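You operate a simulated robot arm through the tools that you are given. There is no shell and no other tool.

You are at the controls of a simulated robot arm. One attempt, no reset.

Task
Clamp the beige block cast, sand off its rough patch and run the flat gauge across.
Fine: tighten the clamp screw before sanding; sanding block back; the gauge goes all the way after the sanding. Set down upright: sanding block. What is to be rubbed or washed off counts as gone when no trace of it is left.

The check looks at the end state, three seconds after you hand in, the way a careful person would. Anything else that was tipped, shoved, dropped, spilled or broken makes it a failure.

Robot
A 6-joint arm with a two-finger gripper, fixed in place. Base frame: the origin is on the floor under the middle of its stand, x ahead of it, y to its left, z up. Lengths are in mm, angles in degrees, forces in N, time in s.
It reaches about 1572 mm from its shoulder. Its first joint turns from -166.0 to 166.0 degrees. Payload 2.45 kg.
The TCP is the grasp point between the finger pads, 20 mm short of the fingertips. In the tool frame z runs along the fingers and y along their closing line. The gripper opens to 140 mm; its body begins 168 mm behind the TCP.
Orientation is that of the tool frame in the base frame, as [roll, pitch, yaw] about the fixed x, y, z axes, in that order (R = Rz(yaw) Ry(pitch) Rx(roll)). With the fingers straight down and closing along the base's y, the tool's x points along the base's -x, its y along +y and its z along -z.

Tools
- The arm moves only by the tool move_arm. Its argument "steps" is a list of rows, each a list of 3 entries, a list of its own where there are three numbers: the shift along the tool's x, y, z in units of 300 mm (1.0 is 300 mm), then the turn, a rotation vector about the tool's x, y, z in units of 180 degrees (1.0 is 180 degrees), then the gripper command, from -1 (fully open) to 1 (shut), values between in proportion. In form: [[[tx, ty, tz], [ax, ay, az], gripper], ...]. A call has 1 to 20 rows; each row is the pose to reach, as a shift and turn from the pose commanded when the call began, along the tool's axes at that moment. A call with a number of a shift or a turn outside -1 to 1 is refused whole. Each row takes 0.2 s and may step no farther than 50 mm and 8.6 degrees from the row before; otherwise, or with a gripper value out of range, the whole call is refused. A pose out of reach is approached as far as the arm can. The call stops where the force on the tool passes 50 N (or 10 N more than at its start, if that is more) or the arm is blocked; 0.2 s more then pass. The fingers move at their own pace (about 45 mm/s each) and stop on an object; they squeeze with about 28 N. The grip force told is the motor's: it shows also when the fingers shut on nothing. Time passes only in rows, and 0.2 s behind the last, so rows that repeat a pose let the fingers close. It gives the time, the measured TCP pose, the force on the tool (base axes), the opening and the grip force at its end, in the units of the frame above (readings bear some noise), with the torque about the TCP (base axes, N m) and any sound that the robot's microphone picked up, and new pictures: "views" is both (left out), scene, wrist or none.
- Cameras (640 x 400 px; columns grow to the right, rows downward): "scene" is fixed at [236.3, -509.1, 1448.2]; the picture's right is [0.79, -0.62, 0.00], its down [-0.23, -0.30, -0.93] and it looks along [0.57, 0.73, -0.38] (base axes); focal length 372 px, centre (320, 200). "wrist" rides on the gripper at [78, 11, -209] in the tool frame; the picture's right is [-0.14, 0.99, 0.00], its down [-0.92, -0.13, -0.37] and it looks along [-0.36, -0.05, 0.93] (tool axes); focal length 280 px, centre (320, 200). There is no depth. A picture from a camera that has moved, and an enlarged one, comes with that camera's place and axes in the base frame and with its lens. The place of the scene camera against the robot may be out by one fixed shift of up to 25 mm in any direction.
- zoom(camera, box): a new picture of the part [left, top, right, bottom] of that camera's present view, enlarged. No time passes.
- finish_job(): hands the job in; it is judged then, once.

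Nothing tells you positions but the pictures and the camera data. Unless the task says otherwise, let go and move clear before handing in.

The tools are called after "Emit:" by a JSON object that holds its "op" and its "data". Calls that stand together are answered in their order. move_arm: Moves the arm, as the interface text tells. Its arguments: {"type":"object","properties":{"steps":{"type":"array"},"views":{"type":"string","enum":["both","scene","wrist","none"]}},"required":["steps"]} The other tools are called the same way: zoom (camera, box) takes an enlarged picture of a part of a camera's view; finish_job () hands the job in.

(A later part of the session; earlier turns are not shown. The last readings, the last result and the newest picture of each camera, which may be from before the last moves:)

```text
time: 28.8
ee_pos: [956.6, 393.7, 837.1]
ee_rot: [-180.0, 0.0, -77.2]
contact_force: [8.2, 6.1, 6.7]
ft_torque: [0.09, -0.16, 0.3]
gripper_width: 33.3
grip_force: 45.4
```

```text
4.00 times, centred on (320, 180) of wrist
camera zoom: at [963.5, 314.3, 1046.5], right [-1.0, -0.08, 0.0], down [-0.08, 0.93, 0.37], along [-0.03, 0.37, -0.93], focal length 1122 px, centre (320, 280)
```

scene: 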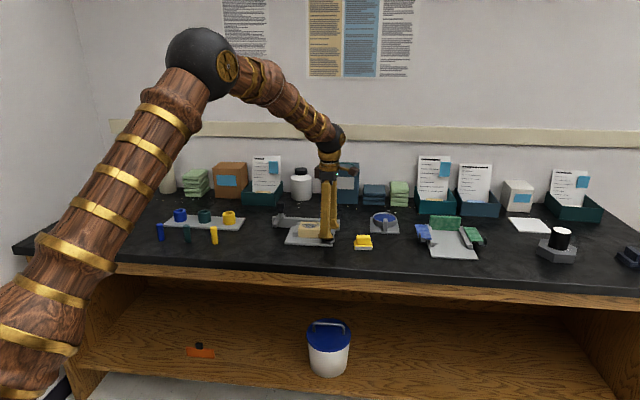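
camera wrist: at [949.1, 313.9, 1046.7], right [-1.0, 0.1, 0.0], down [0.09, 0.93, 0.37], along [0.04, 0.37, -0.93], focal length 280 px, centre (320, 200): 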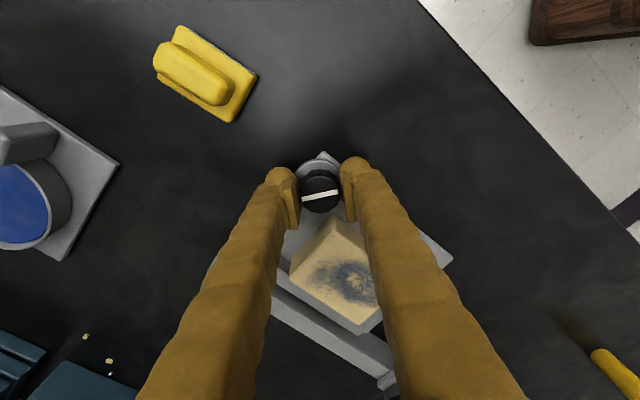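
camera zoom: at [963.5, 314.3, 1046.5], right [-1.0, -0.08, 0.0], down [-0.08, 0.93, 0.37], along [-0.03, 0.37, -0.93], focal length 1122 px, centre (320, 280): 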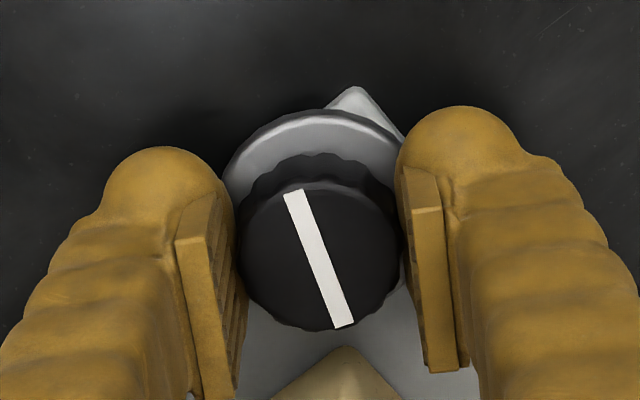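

The torque rises to 0.7 N·m and the knob no longer turns, so the clamp is tight. I'll release, rise, and move above the yellow sanding block, aligned with its long axis.

Emit:
{"op": "move_arm", "data": {"steps": [[[0, 0, 0], [0, 0, 0], 0.143], [[0, 0, 0], [0, 0, 0], 0.143], [[0, 0, -0.1], [0, 0, 0], 0.143], [[0, 0, -0.25], [0, 0, 0], 0.143], [[0, 0, -0.4], [0, 0, 0], 0.143], [[0.073, -0.033, -0.4], [0, 0, -0.041], -0.2], [[0.146, -0.066, -0.4], [0, 0, -0.082], -0.6], [[0.219, -0.099, -0.4], [0, 0, -0.123], -1], [[0.292, -0.132, -0.4], [0, 0, -0.164], -1], [[0.365, -0.165, -0.4], [0, 0, -0.2056], -1], [[0.365, -0.165, -0.4], [0, 0, -0.2056], -1]], "views": "both"}}

Emit:
{"op": "zoom", "data": {"camera": "wrist", "box": [240, 110, 400, 210]}}

Emit:
{"op": "zoom", "data": {"camera": "scene", "box": [270, 200, 380, 255]}}

```text
time: 31.2
ee_pos: [1027.9, 297.7, 954.6]
ee_rot: [179.9, 0.0, -40.1]
contact_force: [0.5, 0.0, -0.5]
ft_torque: [-0.04, 0.0, -0.04]
gripper_width: 140.1
grip_force: 0.0
camera wrist: at [1082.1, 237.2, 1165.0], right [-0.74, -0.67, 0.0], down [-0.62, 0.69, 0.37], along [-0.25, 0.27, -0.93], focal length 280 px, centre (320, 200)
```

scene: 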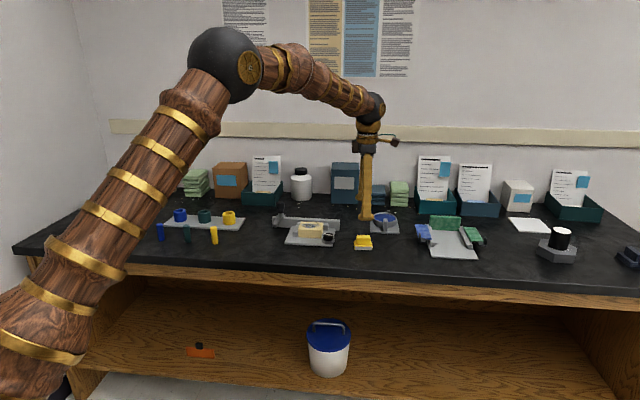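
wrist: 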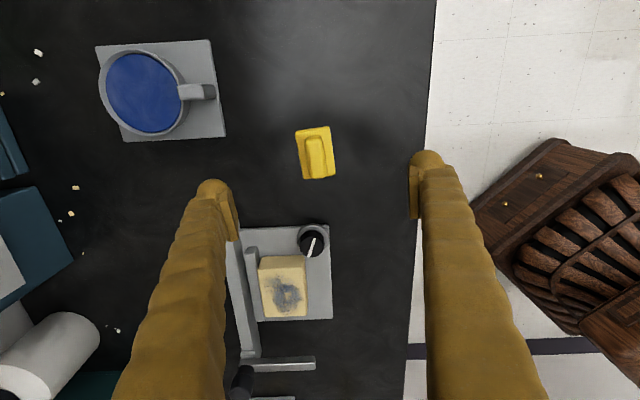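

```text
4.00 times, centred on (320, 160) of wrist
camera zoom: at [1082.1, 237.2, 1165.0], right [-0.74, -0.67, 0.0], down [-0.62, 0.69, 0.37], along [-0.25, 0.27, -0.93], focal length 1122 px, centre (320, 360)
```

zoom: 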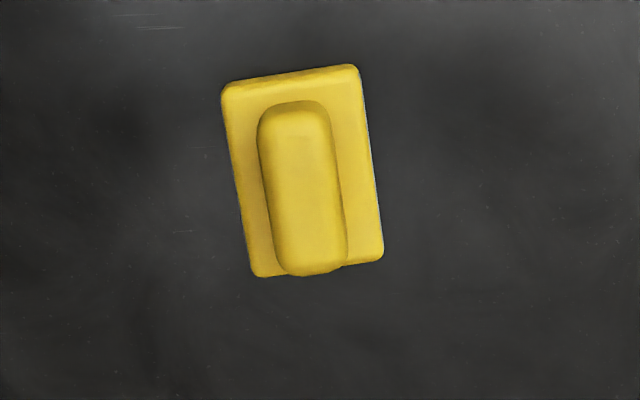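

```text
5.82 times, centred on (325, 228) of scene
camera zoom: at [236.3, -509.1, 1448.2], right [0.79, -0.62, 0.0], down [-0.23, -0.3, -0.93], along [0.57, 0.73, -0.38], focal length 2162 px, centre (291, 40)
```

zoom: 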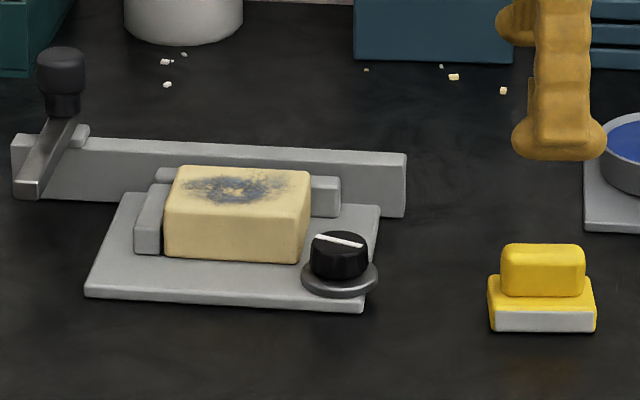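

The sanding block's centre works out to about (1036, 298), long axis at about 140°, which the gripper now matches. I'll shift over it, narrow the fingers and come down beside its handle.

Emit:
{"op": "move_arm", "data": {"steps": [[[0.0173, -0.0147, 0], [0, 0, 0], 0.143], [[0.0173, -0.0147, 0], [0, 0, 0], 0.143], [[0.0173, -0.0147, 0], [0, 0, 0], 0.143], [[0.0173, -0.0147, 0.07], [0, 0, 0], 0.143], [[0.0173, -0.0147, 0.14], [0, 0, 0], 0.143], [[0.0173, -0.0147, 0.21], [0, 0, 0], 0.143], [[0.0173, -0.0147, 0.28], [0, 0, 0], 0.143], [[0.0173, -0.0147, 0.35], [0, 0, 0], 0.143], [[0.0173, -0.0147, 0.35], [0, 0, 0], 0.143]], "views": "none"}}

Emit:
{"op": "zoom", "data": {"camera": "wrist", "box": [240, 130, 400, 230]}}

Emit:
{"op": "zoom", "data": {"camera": "scene", "box": [330, 200, 400, 255]}}

```text
time: 33.2
ee_pos: [1035.8, 297.3, 852.6]
ee_rot: [-180.0, 0.0, -40.1]
contact_force: [-0.4, -0.7, -0.3]
ft_torque: [0.03, 0.0, 0.01]
gripper_width: 60.0
grip_force: 0.0
```

```text
4.00 times, centred on (320, 180) of wrist
camera zoom: at [1088.5, 238.4, 1061.6], right [-0.74, -0.67, 0.0], down [-0.62, 0.69, 0.37], along [-0.25, 0.27, -0.93], focal length 1122 px, centre (320, 280)
```

zoom: 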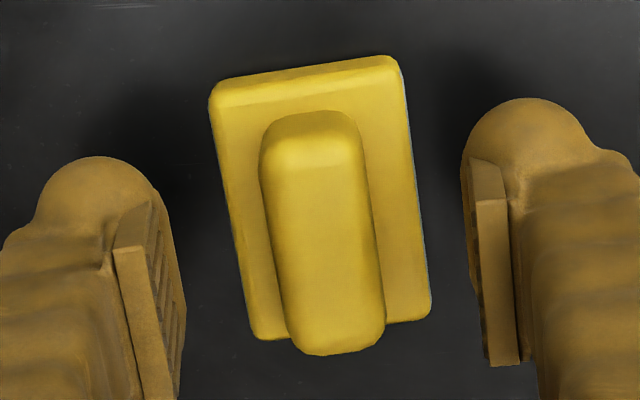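

```text
7.27 times, centred on (365, 228) of scene
camera zoom: at [236.3, -509.1, 1448.2], right [0.79, -0.62, 0.0], down [-0.23, -0.3, -0.93], along [0.57, 0.73, -0.38], focal length 2702 px, centre (-7, 0)
```

zoom: 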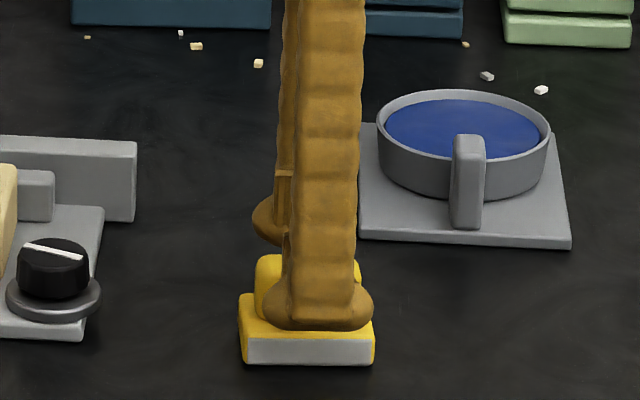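

The handle is centred between the pads and square to them. I'll go down another 10 mm and close on it.

Emit:
{"op": "move_arm", "data": {"steps": [[[0.005, 0, 0.016], [0, 0, 0], 0.143], [[0.005, 0, 0.032], [0, 0, 0], 0.143], [[0.005, 0, 0.032], [0, 0, 0], 0.6], [[0.005, 0, 0.032], [0, 0, 0], 1], [[0.005, 0, 0.032], [0, 0, 0], 1], [[0.005, 0, 0.032], [0, 0, 0], 1], [[0.005, 0, 0.032], [0, 0, 0], 1], [[0.005, 0, 0.032], [0, 0, 0], 1]], "views": "none"}}

Emit:
{"op": "zoom", "data": {"camera": "wrist", "box": [240, 130, 400, 230]}}

Emit:
{"op": "zoom", "data": {"camera": "scene", "box": [330, 200, 400, 255]}}

```text
time: 35.0
ee_pos: [1037.4, 297.2, 841.4]
ee_rot: [-180.0, -0.1, -40.2]
contact_force: [0.6, 0.6, 0.0]
ft_torque: [0.0, 0.02, 0.03]
gripper_width: 20.6
grip_force: 28.0
```

```text
4.00 times, centred on (320, 180) of wrist
camera zoom: at [1090.0, 237.6, 1052.2], right [-0.74, -0.67, 0.0], down [-0.62, 0.69, 0.37], along [-0.25, 0.27, -0.93], focal length 1122 px, centre (320, 280)
```

zoom: 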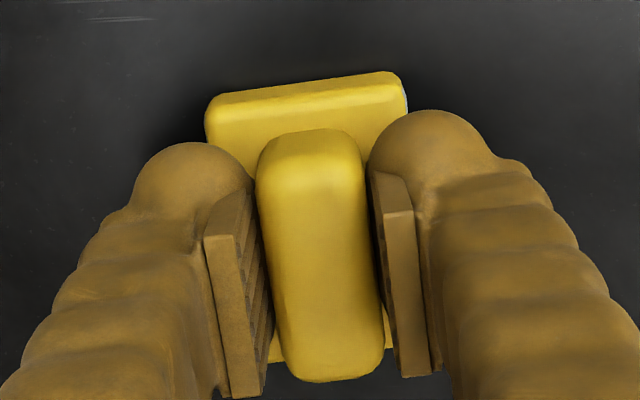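

```text
7.27 times, centred on (365, 228) of scene
camera zoom: at [236.3, -509.1, 1448.2], right [0.79, -0.62, 0.0], down [-0.23, -0.3, -0.93], along [0.57, 0.73, -0.38], focal length 2702 px, centre (-7, 0)
```

zoom: 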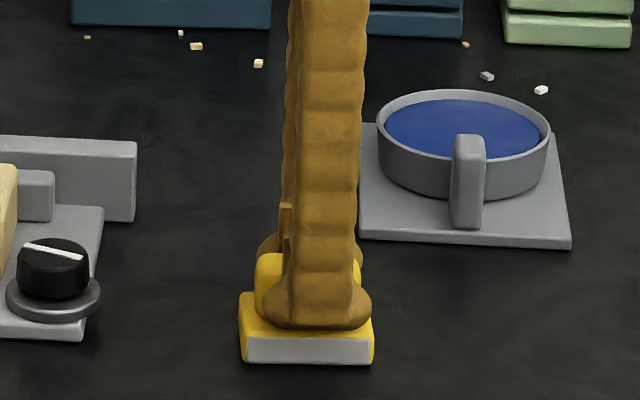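

The handle is gripped (20.6 mm, 28 N). I'll lift it 60 mm and check that it's held straight.

Emit:
{"op": "move_arm", "data": {"steps": [[[0, 0, -0.03], [0, 0, 0], 1], [[0, 0, -0.1], [0, 0, 0], 1], [[0, 0, -0.2], [0, 0, 0], 1], [[0, 0, -0.2], [0, 0, 0], 1]], "views": "both"}}

Emit:
{"op": "zoom", "data": {"camera": "wrist", "box": [240, 130, 400, 230]}}

Emit:
{"op": "zoom", "data": {"camera": "scene", "box": [330, 190, 400, 245]}}

```text
time: 36.0
ee_pos: [1037.7, 296.0, 900.2]
ee_rot: [180.0, 0.0, -40.2]
contact_force: [-0.3, 0.1, -1.6]
ft_torque: [0.01, 0.03, 0.0]
gripper_width: 20.7
grip_force: 27.7
camera wrist: at [1090.6, 236.3, 1110.9], right [-0.74, -0.67, 0.0], down [-0.62, 0.69, 0.37], along [-0.25, 0.27, -0.93], focal length 280 px, centre (320, 200)
```

scene: 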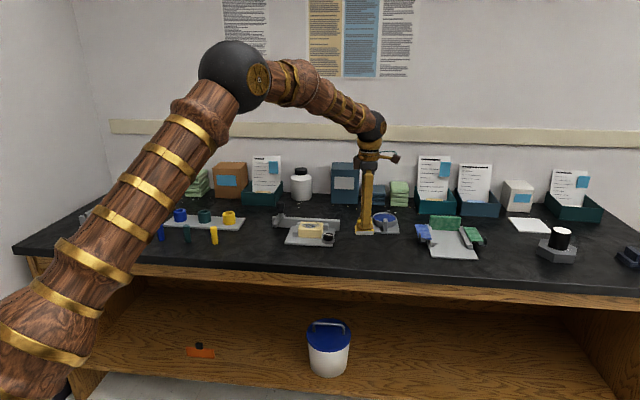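
wrist: 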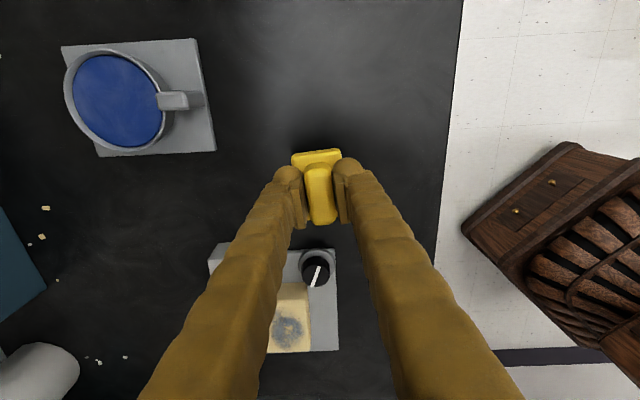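

```text
4.00 times, centred on (320, 180) of wrist
camera zoom: at [1090.6, 236.3, 1110.9], right [-0.74, -0.67, 0.0], down [-0.62, 0.69, 0.37], along [-0.25, 0.27, -0.93], focal length 1122 px, centre (320, 280)
```

zoom: 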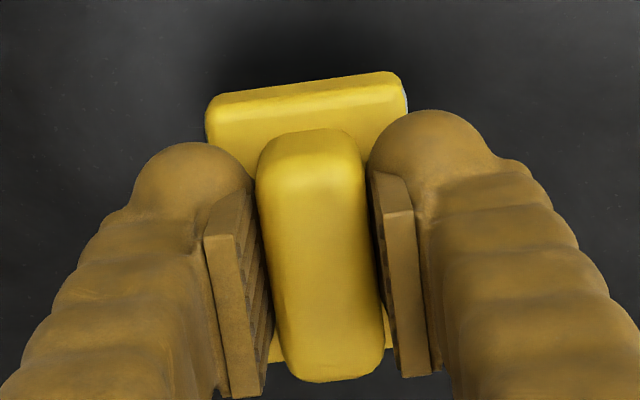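

```text
7.27 times, centred on (365, 218) of scene
camera zoom: at [236.3, -509.1, 1448.2], right [0.79, -0.62, 0.0], down [-0.23, -0.3, -0.93], along [0.57, 0.73, -0.38], focal length 2702 px, centre (-7, 73)
```

zoom: 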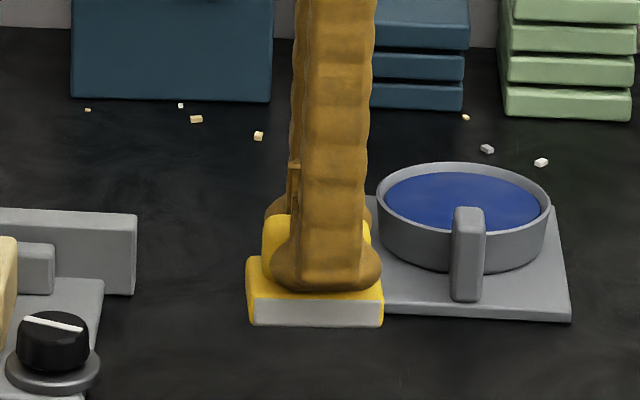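

The sanding block hangs straight in the grip. I'll carry it over the knob to hover above the cast, turning about 6° to line up with the fixture.

Emit:
{"op": "move_arm", "data": {"steps": [[[0, 0, -0.05], [0, 0, 0], 1], [[-0.09, -0.035, -0.05], [0, 0, 0.005], 1], [[-0.198, -0.077, -0.05], [0, 0, 0.01], 1], [[-0.306, -0.119, -0.05], [0, 0, 0.015], 1], [[-0.414, -0.161, -0.05], [0, 0, 0.02], 1], [[-0.522, -0.203, -0.05], [0, 0, 0.026], 1], [[-0.6, -0.234, -0.05], [0, 0, 0.0317], 1], [[-0.63, -0.2453, -0.05], [0, 0, 0.0317], 1], [[-0.63, -0.2453, -0.05], [0, 0, 0.0317], 1]], "views": "both"}}

Emit:
{"op": "zoom", "data": {"camera": "wrist", "box": [220, 120, 420, 270]}}

Emit:
{"op": "zoom", "data": {"camera": "scene", "box": [265, 195, 345, 250]}}

```text
time: 38.0
ee_pos: [940.4, 475.3, 915.7]
ee_rot: [180.0, 0.0, -45.9]
contact_force: [-0.7, 0.1, -0.2]
ft_torque: [0.03, 0.02, 0.02]
gripper_width: 20.9
grip_force: 28.4
camera wrist: at [987.9, 411.1, 1124.9], right [-0.81, -0.59, 0.0], down [-0.55, 0.75, 0.37], along [-0.22, 0.3, -0.93], focal length 280 px, centre (320, 200)
```

scene: 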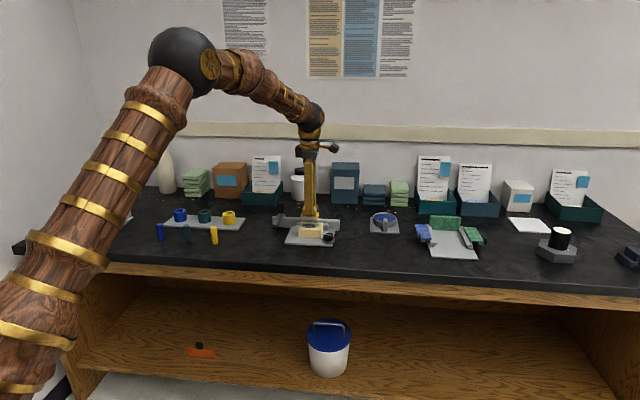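
wrist: 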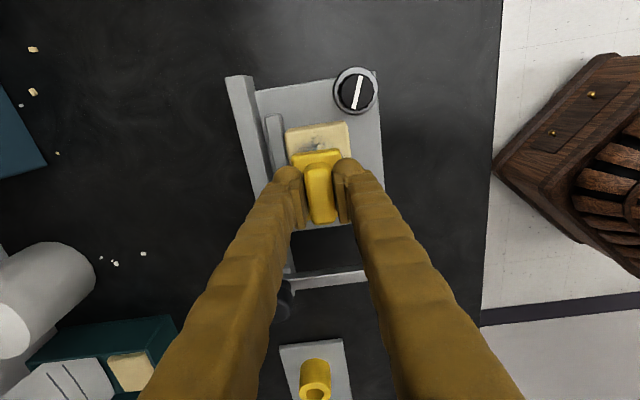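

```text
2.67 times, centred on (320, 195) of wrist
camera zoom: at [987.9, 411.1, 1124.9], right [-0.81, -0.59, 0.0], down [-0.55, 0.75, 0.37], along [-0.22, 0.3, -0.93], focal length 748 px, centre (320, 213)
```

zoom: 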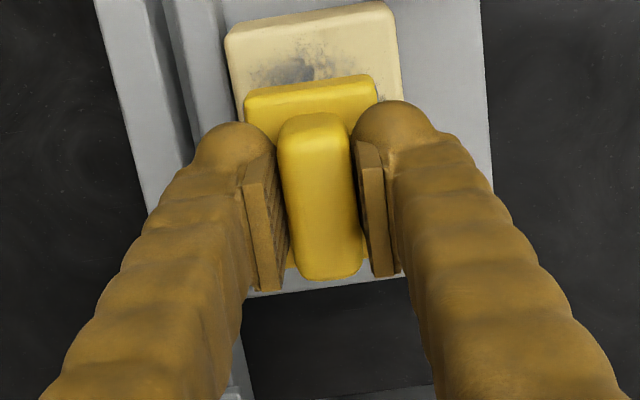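

```text
7.27 times, centred on (305, 222) of scene
camera zoom: at [236.3, -509.1, 1448.2], right [0.79, -0.62, 0.0], down [-0.23, -0.3, -0.93], along [0.57, 0.73, -0.38], focal length 2702 px, centre (429, 36)
```

zoom: 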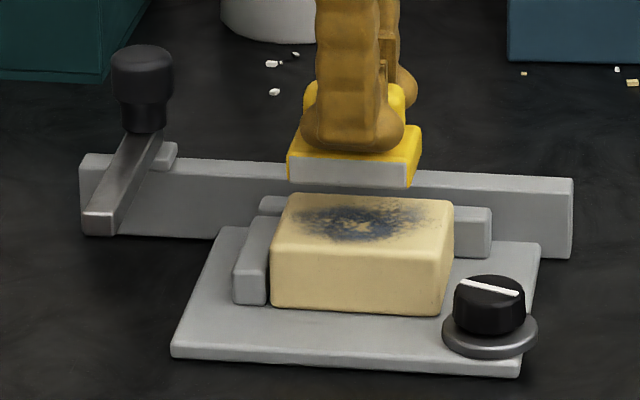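

The sanding block hovers over the cast, roughly centred. I'll lower it slowly until it touches, reading the force.

Emit:
{"op": "move_arm", "data": {"steps": [[[0.008, 0.005, 0.04], [0, 0, 0], 1], [[0.008, 0.005, 0.08], [0, 0, 0], 1], [[0.008, 0.005, 0.1], [0, 0, 0], 1], [[0.008, 0.005, 0.1], [0, 0, 0], 1]], "views": "none"}}

Emit:
{"op": "zoom", "data": {"camera": "scene", "box": [280, 205, 340, 245]}}

```text
time: 39.0
ee_pos: [941.4, 471.9, 888.6]
ee_rot: [-179.9, 0.0, -46.0]
contact_force: [-2.0, -1.5, 23.1]
ft_torque: [0.08, 0.16, 0.01]
gripper_width: 20.6
grip_force: 28.6
```

```text
10.00 times, centred on (310, 225) of scene
camera zoom: at [236.3, -509.1, 1448.2], right [0.79, -0.62, 0.0], down [-0.23, -0.3, -0.93], along [0.57, 0.73, -0.38], focal length 3716 px, centre (420, -50)
```

zoom: 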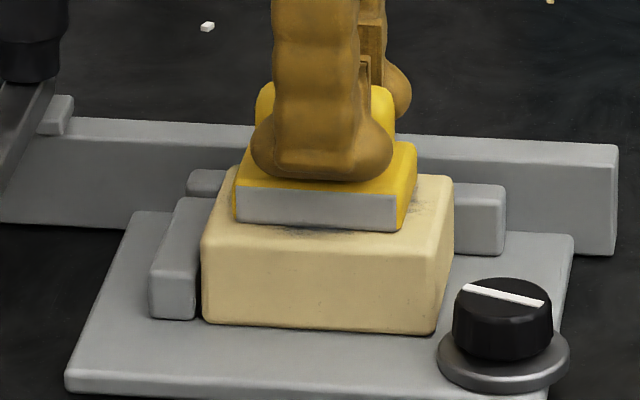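

It's already touching the cast with about 23 N. I'll ease off slightly and rub in overlapping strokes across the whole top.

Emit:
{"op": "move_arm", "data": {"steps": [[[0, 0, -0.003], [0, 0, 0], 1], [[0.03, 0, -0.003], [0, 0, 0], 1], [[0.06, 0, -0.003], [0, 0, 0], 1], [[0.06, -0.0467, -0.003], [0, 0, 0], 1], [[0.03, -0.0467, -0.003], [0, 0, 0], 1], [[0, -0.0467, -0.003], [0, 0, 0], 1], [[-0.03, -0.0467, -0.003], [0, 0, 0], 1], [[-0.06, -0.0467, -0.003], [0, 0, 0], 1], [[-0.06, 0, -0.003], [0, 0, 0], 1], [[-0.03, 0, -0.003], [0, 0, 0], 1], [[0, 0, -0.003], [0, 0, 0], 1], [[0.03, 0, -0.003], [0, 0, 0], 1], [[0.06, 0, -0.003], [0, 0, 0], 1], [[0.06, 0.0467, -0.003], [0, 0, 0], 1], [[0.03, 0.0467, -0.003], [0, 0, 0], 1], [[0, 0.0467, -0.003], [0, 0, 0], 1], [[-0.03, 0.0467, -0.003], [0, 0, 0], 1], [[-0.06, 0.0467, -0.003], [0, 0, 0], 1], [[-0.06, 0, -0.003], [0, 0, 0], 1], [[0, 0, -0.003], [0, 0, 0], 1]], "views": "wrist"}}

Emit:
{"op": "zoom", "data": {"camera": "wrist", "box": [220, 120, 420, 270]}}

Emit:
{"op": "zoom", "data": {"camera": "scene", "box": [280, 205, 340, 245]}}

```text
time: 43.2
ee_pos: [940.7, 470.5, 887.6]
ee_rot: [-179.9, -0.2, -45.9]
contact_force: [-0.1, 0.3, -1.3]
ft_torque: [-0.03, -0.02, 0.0]
gripper_width: 21.0
grip_force: 28.5
camera wrist: at [987.9, 406.4, 1097.3], right [-0.81, -0.59, 0.0], down [-0.55, 0.75, 0.37], along [-0.22, 0.3, -0.93], focal length 280 px, centre (320, 200)
```

wrist: 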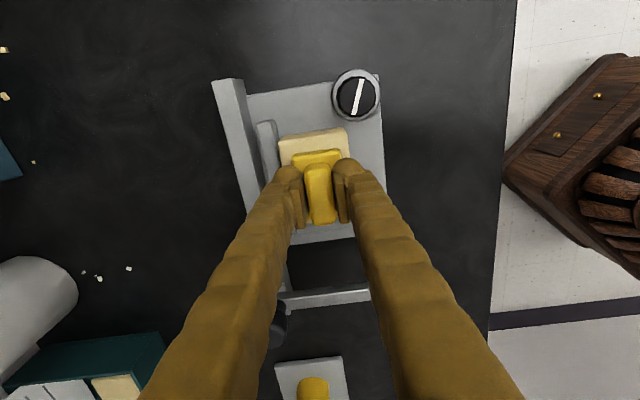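

```text
2.67 times, centred on (320, 195) of wrist
camera zoom: at [987.9, 406.4, 1097.3], right [-0.81, -0.59, 0.0], down [-0.55, 0.75, 0.37], along [-0.22, 0.3, -0.93], focal length 748 px, centre (320, 213)
```

zoom: 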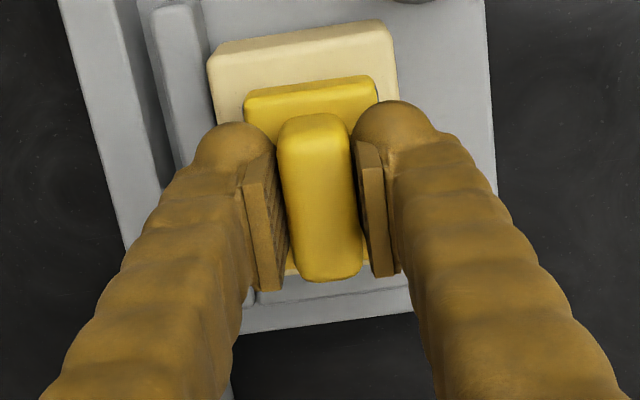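

```text
10.00 times, centred on (310, 225) of scene
camera zoom: at [236.3, -509.1, 1448.2], right [0.79, -0.62, 0.0], down [-0.23, -0.3, -0.93], along [0.57, 0.73, -0.38], focal length 3716 px, centre (420, -50)
```

zoom: 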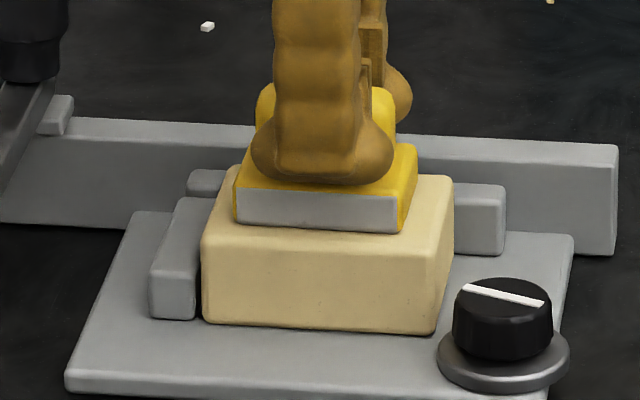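

The visible part of the patch looks gone, and the contact force has dropped. I'll press about 1 mm lower and go over everything again.

Emit:
{"op": "move_arm", "data": {"steps": [[[0, 0, 0.004], [0, 0, 0], 1], [[0.03, 0, 0.004], [0, 0, 0], 1], [[0.06, 0, 0.004], [0, 0, 0], 1], [[0.06, -0.0467, 0.004], [0, 0, 0], 1], [[0.03, -0.0467, 0.004], [0, 0, 0], 1], [[0, -0.0467, 0.004], [0, 0, 0], 1], [[-0.03, -0.0467, 0.004], [0, 0, 0], 1], [[-0.06, -0.0467, 0.004], [0, 0, 0], 1], [[-0.06, 0, 0.004], [0, 0, 0], 1], [[-0.03, 0, 0.004], [0, 0, 0], 1], [[0, 0, 0.004], [0, 0, 0], 1], [[0.03, 0, 0.004], [0, 0, 0], 1], [[0.06, 0, 0.004], [0, 0, 0], 1], [[0.06, 0.0467, 0.004], [0, 0, 0], 1], [[0.03, 0.0467, 0.004], [0, 0, 0], 1], [[0, 0.0467, 0.004], [0, 0, 0], 1], [[-0.03, 0.0467, 0.004], [0, 0, 0], 1], [[-0.06, 0.0467, 0.004], [0, 0, 0], 1], [[-0.06, 0, 0.004], [0, 0, 0], 1], [[0, 0, 0.004], [0, 0, 0], 1]], "views": "none"}}

Emit:
{"op": "move_arm", "data": {"steps": [[[0, 0, -0.05], [0, 0, 0], 1], [[0, 0, -0.15], [0, 0, 0], 1], [[0.12, 0.05, -0.2], [0, 0, 0], 1], [[0.27, 0.1, -0.2], [0, 0, 0], 1], [[0.27, 0.1, -0.2], [0, 0, 0], 1]], "views": "both"}}

Emit:
{"op": "zoom", "data": {"camera": "scene", "box": [280, 205, 340, 245]}}

Emit:
{"op": "zoom", "data": {"camera": "wrist", "box": [220, 160, 420, 285]}}

```text
time: 47.4
ee_pos: [939.1, 474.9, 886.6]
ee_rot: [-179.9, 0.0, -45.9]
contact_force: [-2.1, 1.3, 7.9]
ft_torque: [0.09, 0.09, 0.01]
gripper_width: 20.7
grip_force: 28.2
```

```text
time: 48.6
ee_pos: [977.4, 394.7, 947.5]
ee_rot: [180.0, -0.1, -45.9]
contact_force: [-1.0, -0.1, -1.3]
ft_torque: [0.01, 0.03, -0.04]
gripper_width: 20.7
grip_force: 28.0
camera wrist: at [1024.5, 330.3, 1157.0], right [-0.81, -0.59, 0.0], down [-0.55, 0.75, 0.37], along [-0.22, 0.3, -0.93], focal length 280 px, centre (320, 200)
```

scene: 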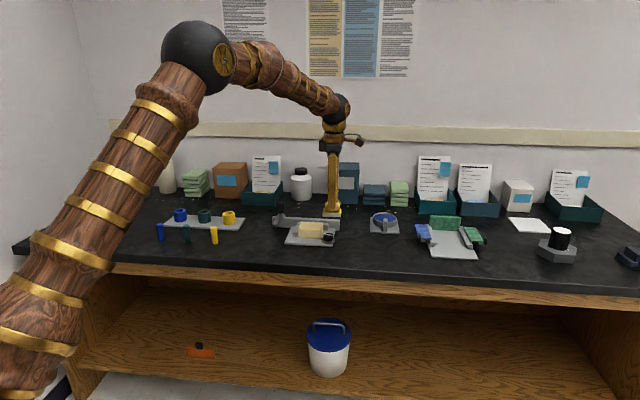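
wrist: 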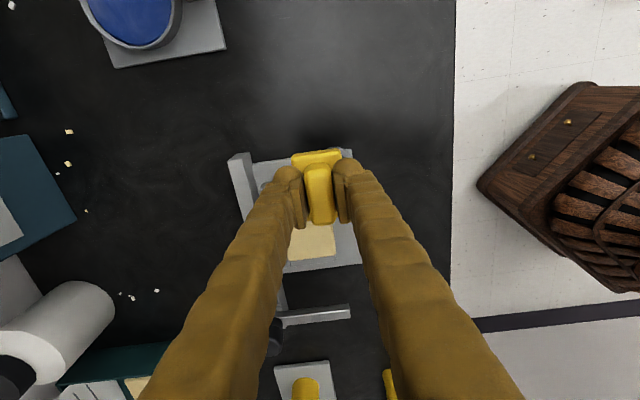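

```text
10.00 times, centred on (310, 225) of scene
camera zoom: at [236.3, -509.1, 1448.2], right [0.79, -0.62, 0.0], down [-0.23, -0.3, -0.93], along [0.57, 0.73, -0.38], focal length 3716 px, centre (420, -50)
```

zoom: 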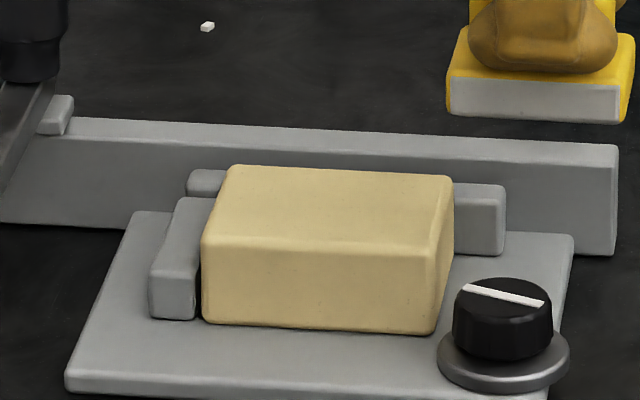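

```text
3.20 times, centred on (320, 222) of wrist
camera zoom: at [1024.5, 330.3, 1157.0], right [-0.81, -0.59, 0.0], down [-0.55, 0.75, 0.37], along [-0.22, 0.3, -0.93], focal length 897 px, centre (320, 128)
```

zoom: 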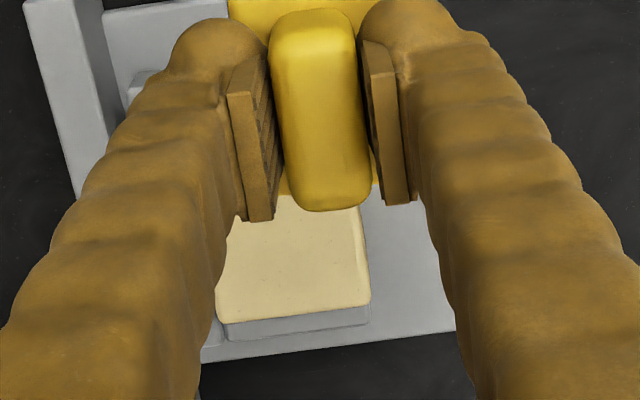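

The patch appears gone. Let me look closer at the block's top for any trace before putting the sanding block back.

Emit:
{"op": "zoom", "data": {"camera": "scene", "box": [298, 218, 328, 240]}}

Emit:
{"op": "zoom", "data": {"camera": "wrist", "box": [280, 210, 350, 270]}}

```text
16.00 times, centred on (313, 229) of scene
camera zoom: at [236.3, -509.1, 1448.2], right [0.79, -0.62, 0.0], down [-0.23, -0.3, -0.93], along [0.57, 0.73, -0.38], focal length 5945 px, centre (432, -264)
```

zoom: 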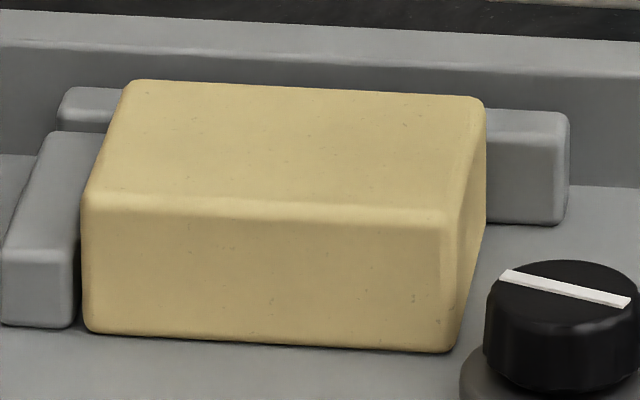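

```text
6.67 times, centred on (315, 240) of wrist
camera zoom: at [1024.5, 330.3, 1157.0], right [-0.81, -0.59, 0.0], down [-0.55, 0.75, 0.37], along [-0.22, 0.3, -0.93], focal length 1869 px, centre (353, -67)
```

zoom: 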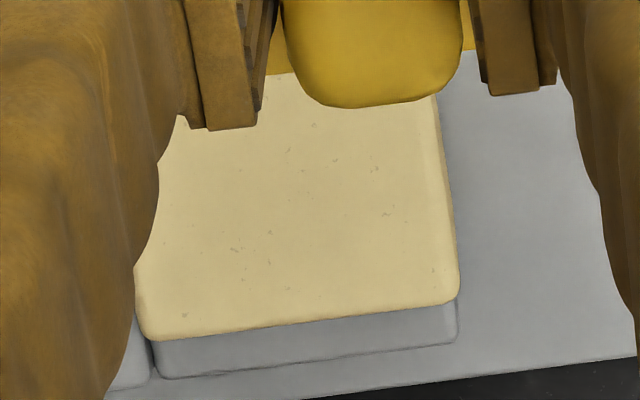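

The top is clean with no trace of the patch. Now I'll carry the sanding block back to where it stood, at the same position and angle.

Emit:
{"op": "move_arm", "data": {"steps": [[[0.1, 0.02, 0], [0, 0, -0.008], 1], [[0.2, 0.04, 0], [0, 0, -0.016], 1], [[0.3, 0.06, 0], [0, 0, -0.024], 1], [[0.3737, 0.0763, 0], [0, 0, -0.0317], 1], [[0.3737, 0.0763, 0.1], [0, 0, -0.0317], 1], [[0.3737, 0.0763, 0.2], [0, 0, -0.0317], 1], [[0.3737, 0.0763, 0.27], [0, 0, -0.0317], 1], [[0.3737, 0.0763, 0.315], [0, 0, -0.0317], 1], [[0.3737, 0.0763, 0.315], [0, 0, -0.0317], 1]], "views": "none"}}

Emit:
{"op": "zoom", "data": {"camera": "scene", "box": [330, 200, 400, 255]}}

```text
time: 50.6
ee_pos: [1037.4, 298.5, 851.8]
ee_rot: [-180.0, 0.0, -40.3]
contact_force: [-1.0, -0.1, -0.9]
ft_torque: [-0.02, 0.02, 0.01]
gripper_width: 20.8
grip_force: 27.8
```

```text
7.27 times, centred on (365, 228) of scene
camera zoom: at [236.3, -509.1, 1448.2], right [0.79, -0.62, 0.0], down [-0.23, -0.3, -0.93], along [0.57, 0.73, -0.38], focal length 2702 px, centre (-7, 0)
```

zoom: 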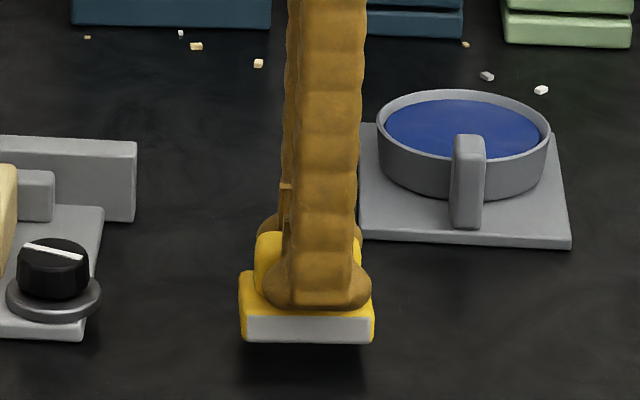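

It hangs 10 mm above its old spot. I'll lower it to the table.

Emit:
{"op": "move_arm", "data": {"steps": [[[0, 0, 0.012], [0, 0, 0], 1], [[0, 0, 0.024], [0, 0, 0], 1], [[0, 0, 0.032], [0, 0, 0], 1], [[0, 0, 0.032], [0, 0, 0], 1]], "views": "none"}}

Emit:
{"op": "zoom", "data": {"camera": "scene", "box": [330, 200, 400, 255]}}

```text
time: 51.6
ee_pos: [1036.5, 297.4, 842.4]
ee_rot: [-180.0, 0.0, -40.2]
contact_force: [-0.2, -0.6, -1.3]
ft_torque: [0.0, -0.01, 0.01]
gripper_width: 20.8
grip_force: 28.2
```

```text
7.27 times, centred on (365, 228) of scene
camera zoom: at [236.3, -509.1, 1448.2], right [0.79, -0.62, 0.0], down [-0.23, -0.3, -0.93], along [0.57, 0.73, -0.38], focal length 2702 px, centre (-7, 0)
```

zoom: 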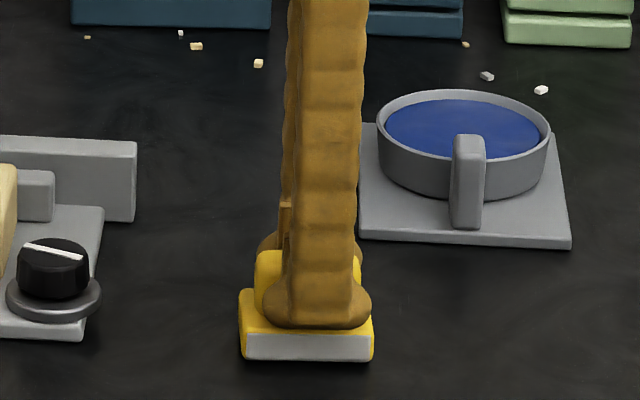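

It's within a millimetre of the table but still hanging. I'll lower a touch more until it bears.

Emit:
{"op": "move_arm", "data": {"steps": [[[0, 0, 0.002], [0, 0, 0], 1], [[0, 0, 0.003], [0, 0, 0], 1]], "views": "none"}}

Emit:
{"op": "zoom", "data": {"camera": "scene", "box": [345, 220, 385, 255]}}

```text
time: 52.2
ee_pos: [1037.5, 297.0, 841.5]
ee_rot: [-180.0, 0.0, -40.1]
contact_force: [0.1, -0.7, -1.0]
ft_torque: [0.0, 0.01, -0.03]
gripper_width: 20.8
grip_force: 28.7
```

```text
11.43 times, centred on (365, 238) of scene
camera zoom: at [236.3, -509.1, 1448.2], right [0.79, -0.62, 0.0], down [-0.23, -0.3, -0.93], along [0.57, 0.73, -0.38], focal length 4246 px, centre (-194, -229)
```

zoom: 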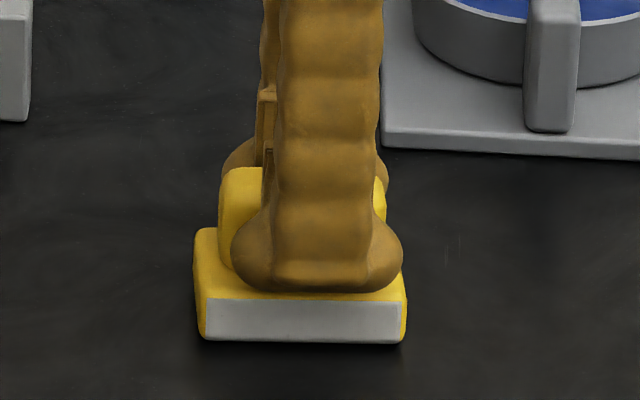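

Emit:
{"op": "move_arm", "data": {"steps": [[[0, 0, 0.002], [0, 0, 0], 1], [[0, 0, 0.004], [0, 0, 0], 1]], "views": "none"}}

```text
time: 52.8
ee_pos: [1037.0, 296.1, 840.5]
ee_rot: [-180.0, -0.1, -40.3]
contact_force: [1.4, 1.0, 1.0]
ft_torque: [0.05, 0.06, -0.04]
gripper_width: 20.8
grip_force: 27.8
```

The force has turned upward, so it's resting on the table. I'll open the fingers and rise straight up.

Emit:
{"op": "move_arm", "data": {"steps": [[[0, 0, 0], [0, 0, 0], 0.5], [[0, 0, 0], [0, 0, 0], 0.143], [[0, 0, 0], [0, 0, 0], 0.143], [[0, 0, -0.05], [0, 0, 0], 0.143], [[0, 0, -0.18], [0, 0, 0], 0.143], [[0, 0, -0.33], [0, 0, 0], 0.143], [[0, 0, -0.4], [0, 0, 0], 0.143]], "views": "both"}}

Emit:
{"op": "zoom", "data": {"camera": "scene", "box": [270, 200, 380, 255]}}

Emit:
{"op": "zoom", "data": {"camera": "wrist", "box": [240, 110, 400, 210]}}

```text
time: 54.4
ee_pos: [1037.1, 295.9, 958.8]
ee_rot: [179.9, -0.1, -40.2]
contact_force: [0.1, 0.4, -0.6]
ft_torque: [0.01, -0.01, -0.01]
gripper_width: 59.9
grip_force: 0.1
camera wrist: at [1090.1, 237.5, 1170.1], right [-0.74, -0.67, 0.0], down [-0.62, 0.69, 0.37], along [-0.25, 0.27, -0.93], focal length 280 px, centre (320, 200)
```

scene: 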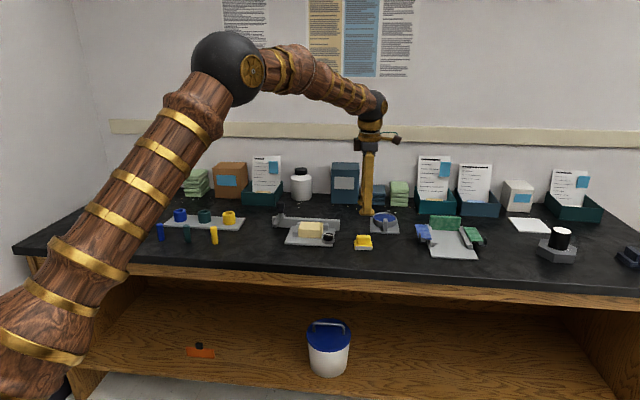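
wrist: 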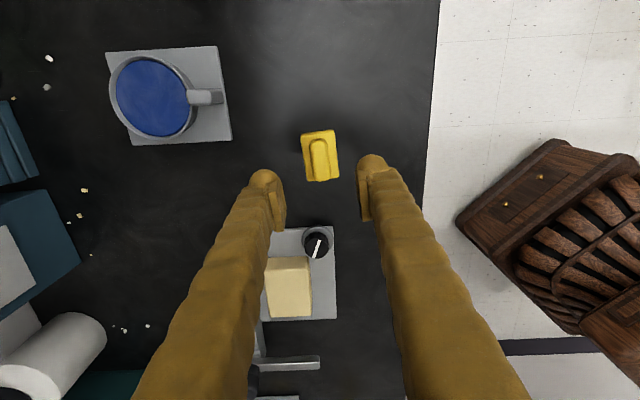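

```text
5.82 times, centred on (325, 228) of scene
camera zoom: at [236.3, -509.1, 1448.2], right [0.79, -0.62, 0.0], down [-0.23, -0.3, -0.93], along [0.57, 0.73, -0.38], focal length 2162 px, centre (291, 40)
```

zoom: 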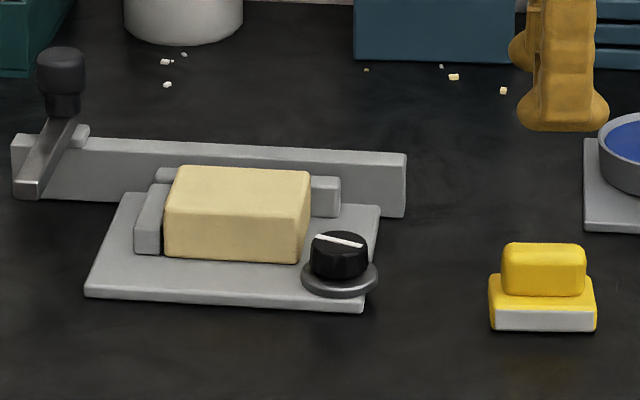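

```text
4.00 times, centred on (320, 160) of wrist
camera zoom: at [1090.1, 237.5, 1170.1], right [-0.74, -0.67, 0.0], down [-0.62, 0.69, 0.37], along [-0.25, 0.27, -0.93], focal length 1122 px, centre (320, 360)
```

zoom: 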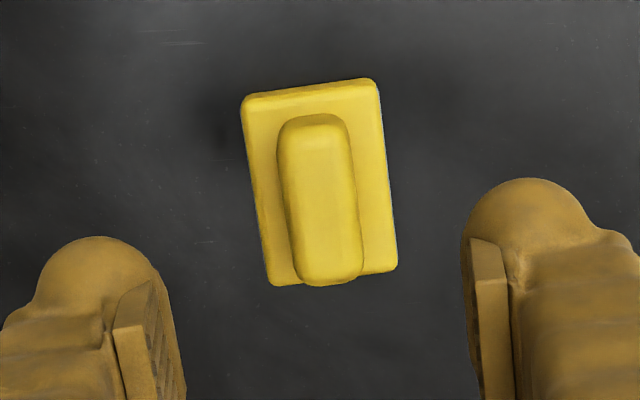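

The sanding block is back on its spot, upright, and the cast top is clean. Next is the gauge: I'll move above its handle at the left end of the rail, turned so the fingers can straddle the handle along the rail direction.

Emit:
{"op": "move_arm", "data": {"steps": [[[-0.07, -0.035, -0.0095], [0, 0, 0.038], 0.143], [[-0.141, -0.07, -0.019], [0, 0, 0.076], 0.143], [[-0.211, -0.105, -0.0285], [0, 0, 0.114], 0], [[-0.282, -0.14, -0.038], [0, 0, 0.152], 0], [[-0.352, -0.175, -0.0475], [0, 0, 0.19], -0.2], [[-0.423, -0.21, -0.057], [0, 0, 0.228], -0.4], [[-0.493, -0.2455, -0.0665], [0, 0, 0.266], -0.6], [[-0.563, -0.281, -0.076], [0, 0, 0.304], -0.8], [[-0.634, -0.316, -0.0855], [0, 0, 0.342], -1], [[-0.704, -0.351, -0.095], [0, 0, 0.38], -1], [[-0.775, -0.386, -0.1045], [0, 0, 0.418], -1], [[-0.845, -0.421, -0.114], [0, 0, 0.456], -1], [[-0.916, -0.456, -0.1235], [0, 0, 0.494], -1], [[-0.986, -0.491, -0.133], [0, 0, 0.5317], -1], [[-0.986, -0.491, -0.133], [0, 0, 0.5317], -1]], "views": "both"}}

Emit:
{"op": "zoom", "data": {"camera": "wrist", "box": [230, 100, 430, 225]}}

Emit:
{"op": "zoom", "data": {"camera": "scene", "box": [255, 185, 345, 245]}}

```text
time: 57.6
ee_pos: [907.4, 602.7, 1001.8]
ee_rot: [180.0, -0.1, -136.0]
contact_force: [0.8, 0.8, 0.8]
ft_torque: [-0.04, 0.03, -0.01]
gripper_width: 139.8
grip_force: 0.1
camera wrist: at [843.6, 553.9, 1211.7], right [-0.59, 0.81, 0.0], down [0.75, 0.55, 0.37], along [0.3, 0.22, -0.93], focal length 280 px, centre (320, 200)
```

scene: 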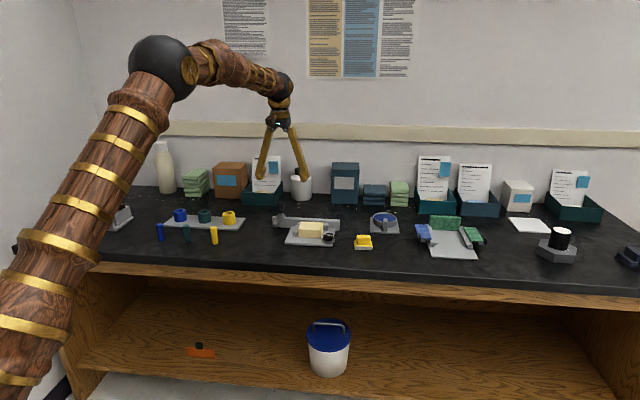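
wrist: 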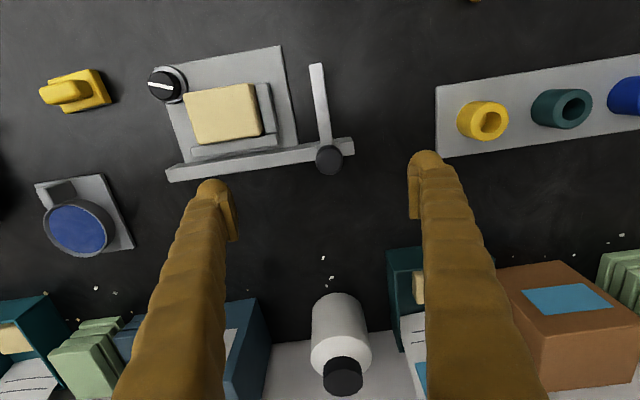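

```text
3.20 times, centred on (330, 162) of wrist
camera zoom: at [843.6, 553.9, 1211.7], right [-0.59, 0.81, 0.0], down [0.75, 0.55, 0.37], along [0.3, 0.22, -0.93], focal length 897 px, centre (288, 320)
```

zoom: 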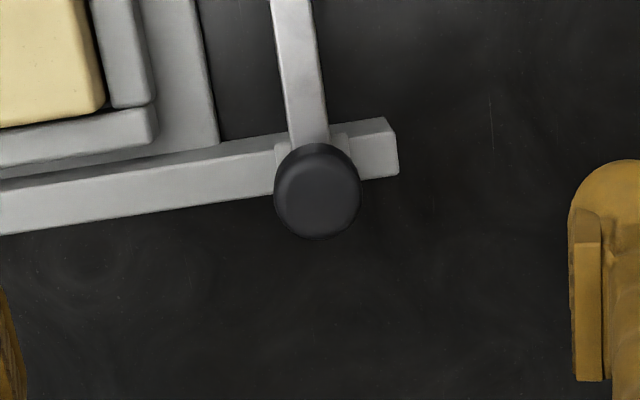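

```text
6.67 times, centred on (300, 215) of scene
camera zoom: at [236.3, -509.1, 1448.2], right [0.79, -0.62, 0.0], down [-0.23, -0.3, -0.93], along [0.57, 0.73, -0.38], focal length 2477 px, centre (453, 100)
```

zoom: 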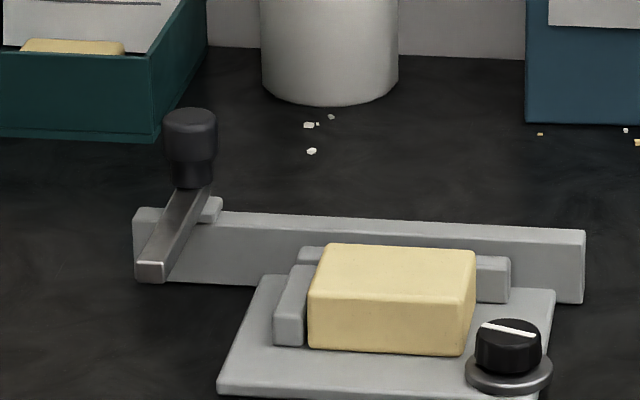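

The gauge handle is a 32 mm round knob near (895, 605), its top about z 905. I'll move directly over it, narrow the fingers to about 70 mm and check the centring from lower down.

Emit:
{"op": "move_arm", "data": {"steps": [[[0.0133, 0.0343, 0], [0, 0, 0], 0], [[0.0133, 0.0343, 0], [0, 0, 0], 0], [[0.0133, 0.0343, 0], [0, 0, 0], 0], [[0.0133, 0.0343, 0.06], [0, 0, 0], 0], [[0.0133, 0.0343, 0.12], [0, 0, 0], 0], [[0.0133, 0.0343, 0.1817], [0, 0, 0], 0], [[0.0133, 0.0343, 0.1817], [0, 0, 0], 0]], "views": "none"}}

Emit:
{"op": "zoom", "data": {"camera": "wrist", "box": [240, 130, 400, 230]}}

Emit:
{"op": "zoom", "data": {"camera": "scene", "box": [255, 185, 345, 245]}}

```text
time: 59.2
ee_pos: [895.3, 605.3, 944.9]
ee_rot: [179.9, 0.1, -135.9]
contact_force: [0.5, -0.1, -0.3]
ft_torque: [0.0, -0.01, 0.02]
gripper_width: 70.1
grip_force: 0.0
```

```text
4.00 times, centred on (320, 180) of wrist
camera zoom: at [832.4, 558.0, 1155.5], right [-0.59, 0.81, 0.0], down [0.75, 0.55, 0.37], along [0.3, 0.22, -0.93], focal length 1122 px, centre (320, 280)
```

zoom: 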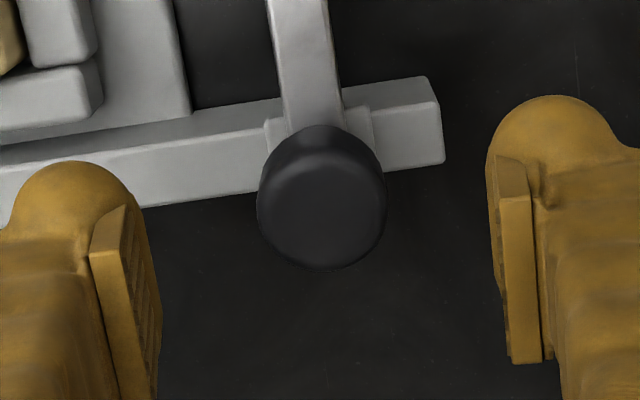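

```text
6.67 times, centred on (300, 215) of scene
camera zoom: at [236.3, -509.1, 1448.2], right [0.79, -0.62, 0.0], down [-0.23, -0.3, -0.93], along [0.57, 0.73, -0.38], focal length 2477 px, centre (453, 100)
```

zoom: 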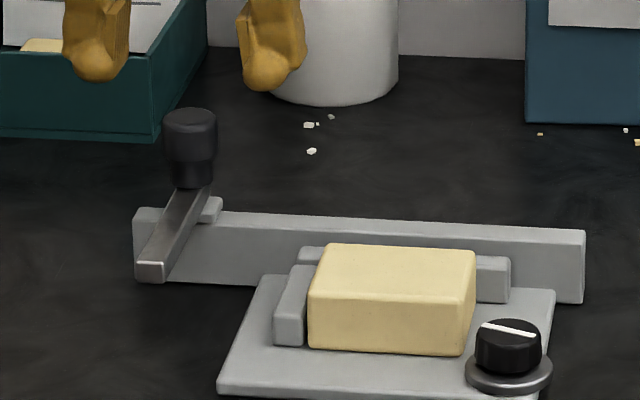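

The handle sits centred between the open fingers. I'll lower to z 890 so the pads flank the handle.

Emit:
{"op": "move_arm", "data": {"steps": [[[0, 0, 0.06], [0, 0, 0], 0], [[0, 0, 0.12], [0, 0, 0], 0], [[0, 0, 0.16], [0, 0, 0], 0], [[0, 0, 0.183], [0, 0, 0], 0], [[0, 0, 0.183], [0, 0, 0], 0]], "views": "none"}}

Emit:
{"op": "zoom", "data": {"camera": "wrist", "box": [240, 130, 400, 230]}}

Emit:
{"op": "zoom", "data": {"camera": "scene", "box": [255, 185, 345, 245]}}

```text
time: 60.4
ee_pos: [898.2, 606.5, 891.4]
ee_rot: [179.9, 0.0, -136.0]
contact_force: [0.1, -0.6, 0.0]
ft_torque: [-0.01, -0.02, 0.01]
gripper_width: 69.8
grip_force: 0.0
```

```text
4.00 times, centred on (320, 180) of wrist
camera zoom: at [833.6, 558.5, 1101.1], right [-0.59, 0.81, 0.0], down [0.75, 0.55, 0.37], along [0.3, 0.22, -0.93], focal length 1122 px, centre (320, 280)
```

zoom: 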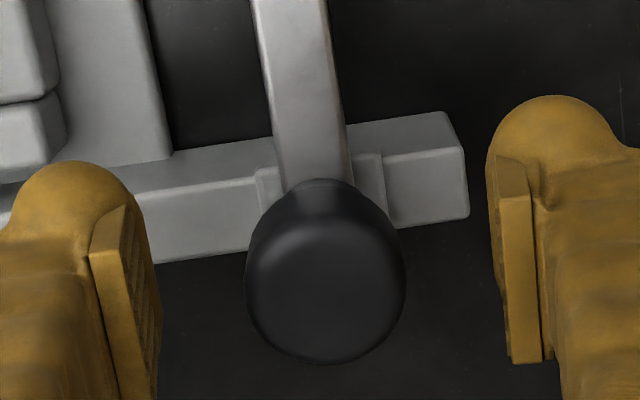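

```text
6.67 times, centred on (300, 215) of scene
camera zoom: at [236.3, -509.1, 1448.2], right [0.79, -0.62, 0.0], down [-0.23, -0.3, -0.93], along [0.57, 0.73, -0.38], focal length 2477 px, centre (453, 100)
```

zoom: 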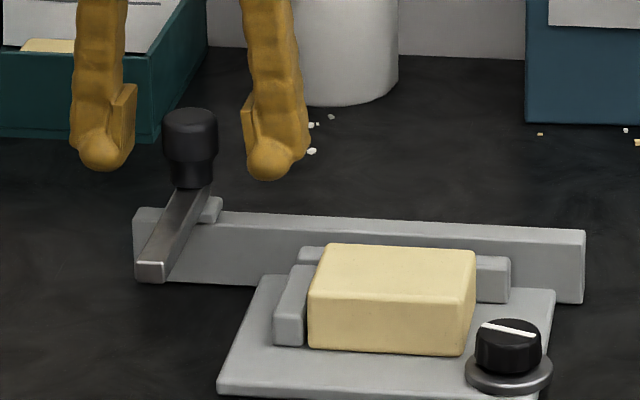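

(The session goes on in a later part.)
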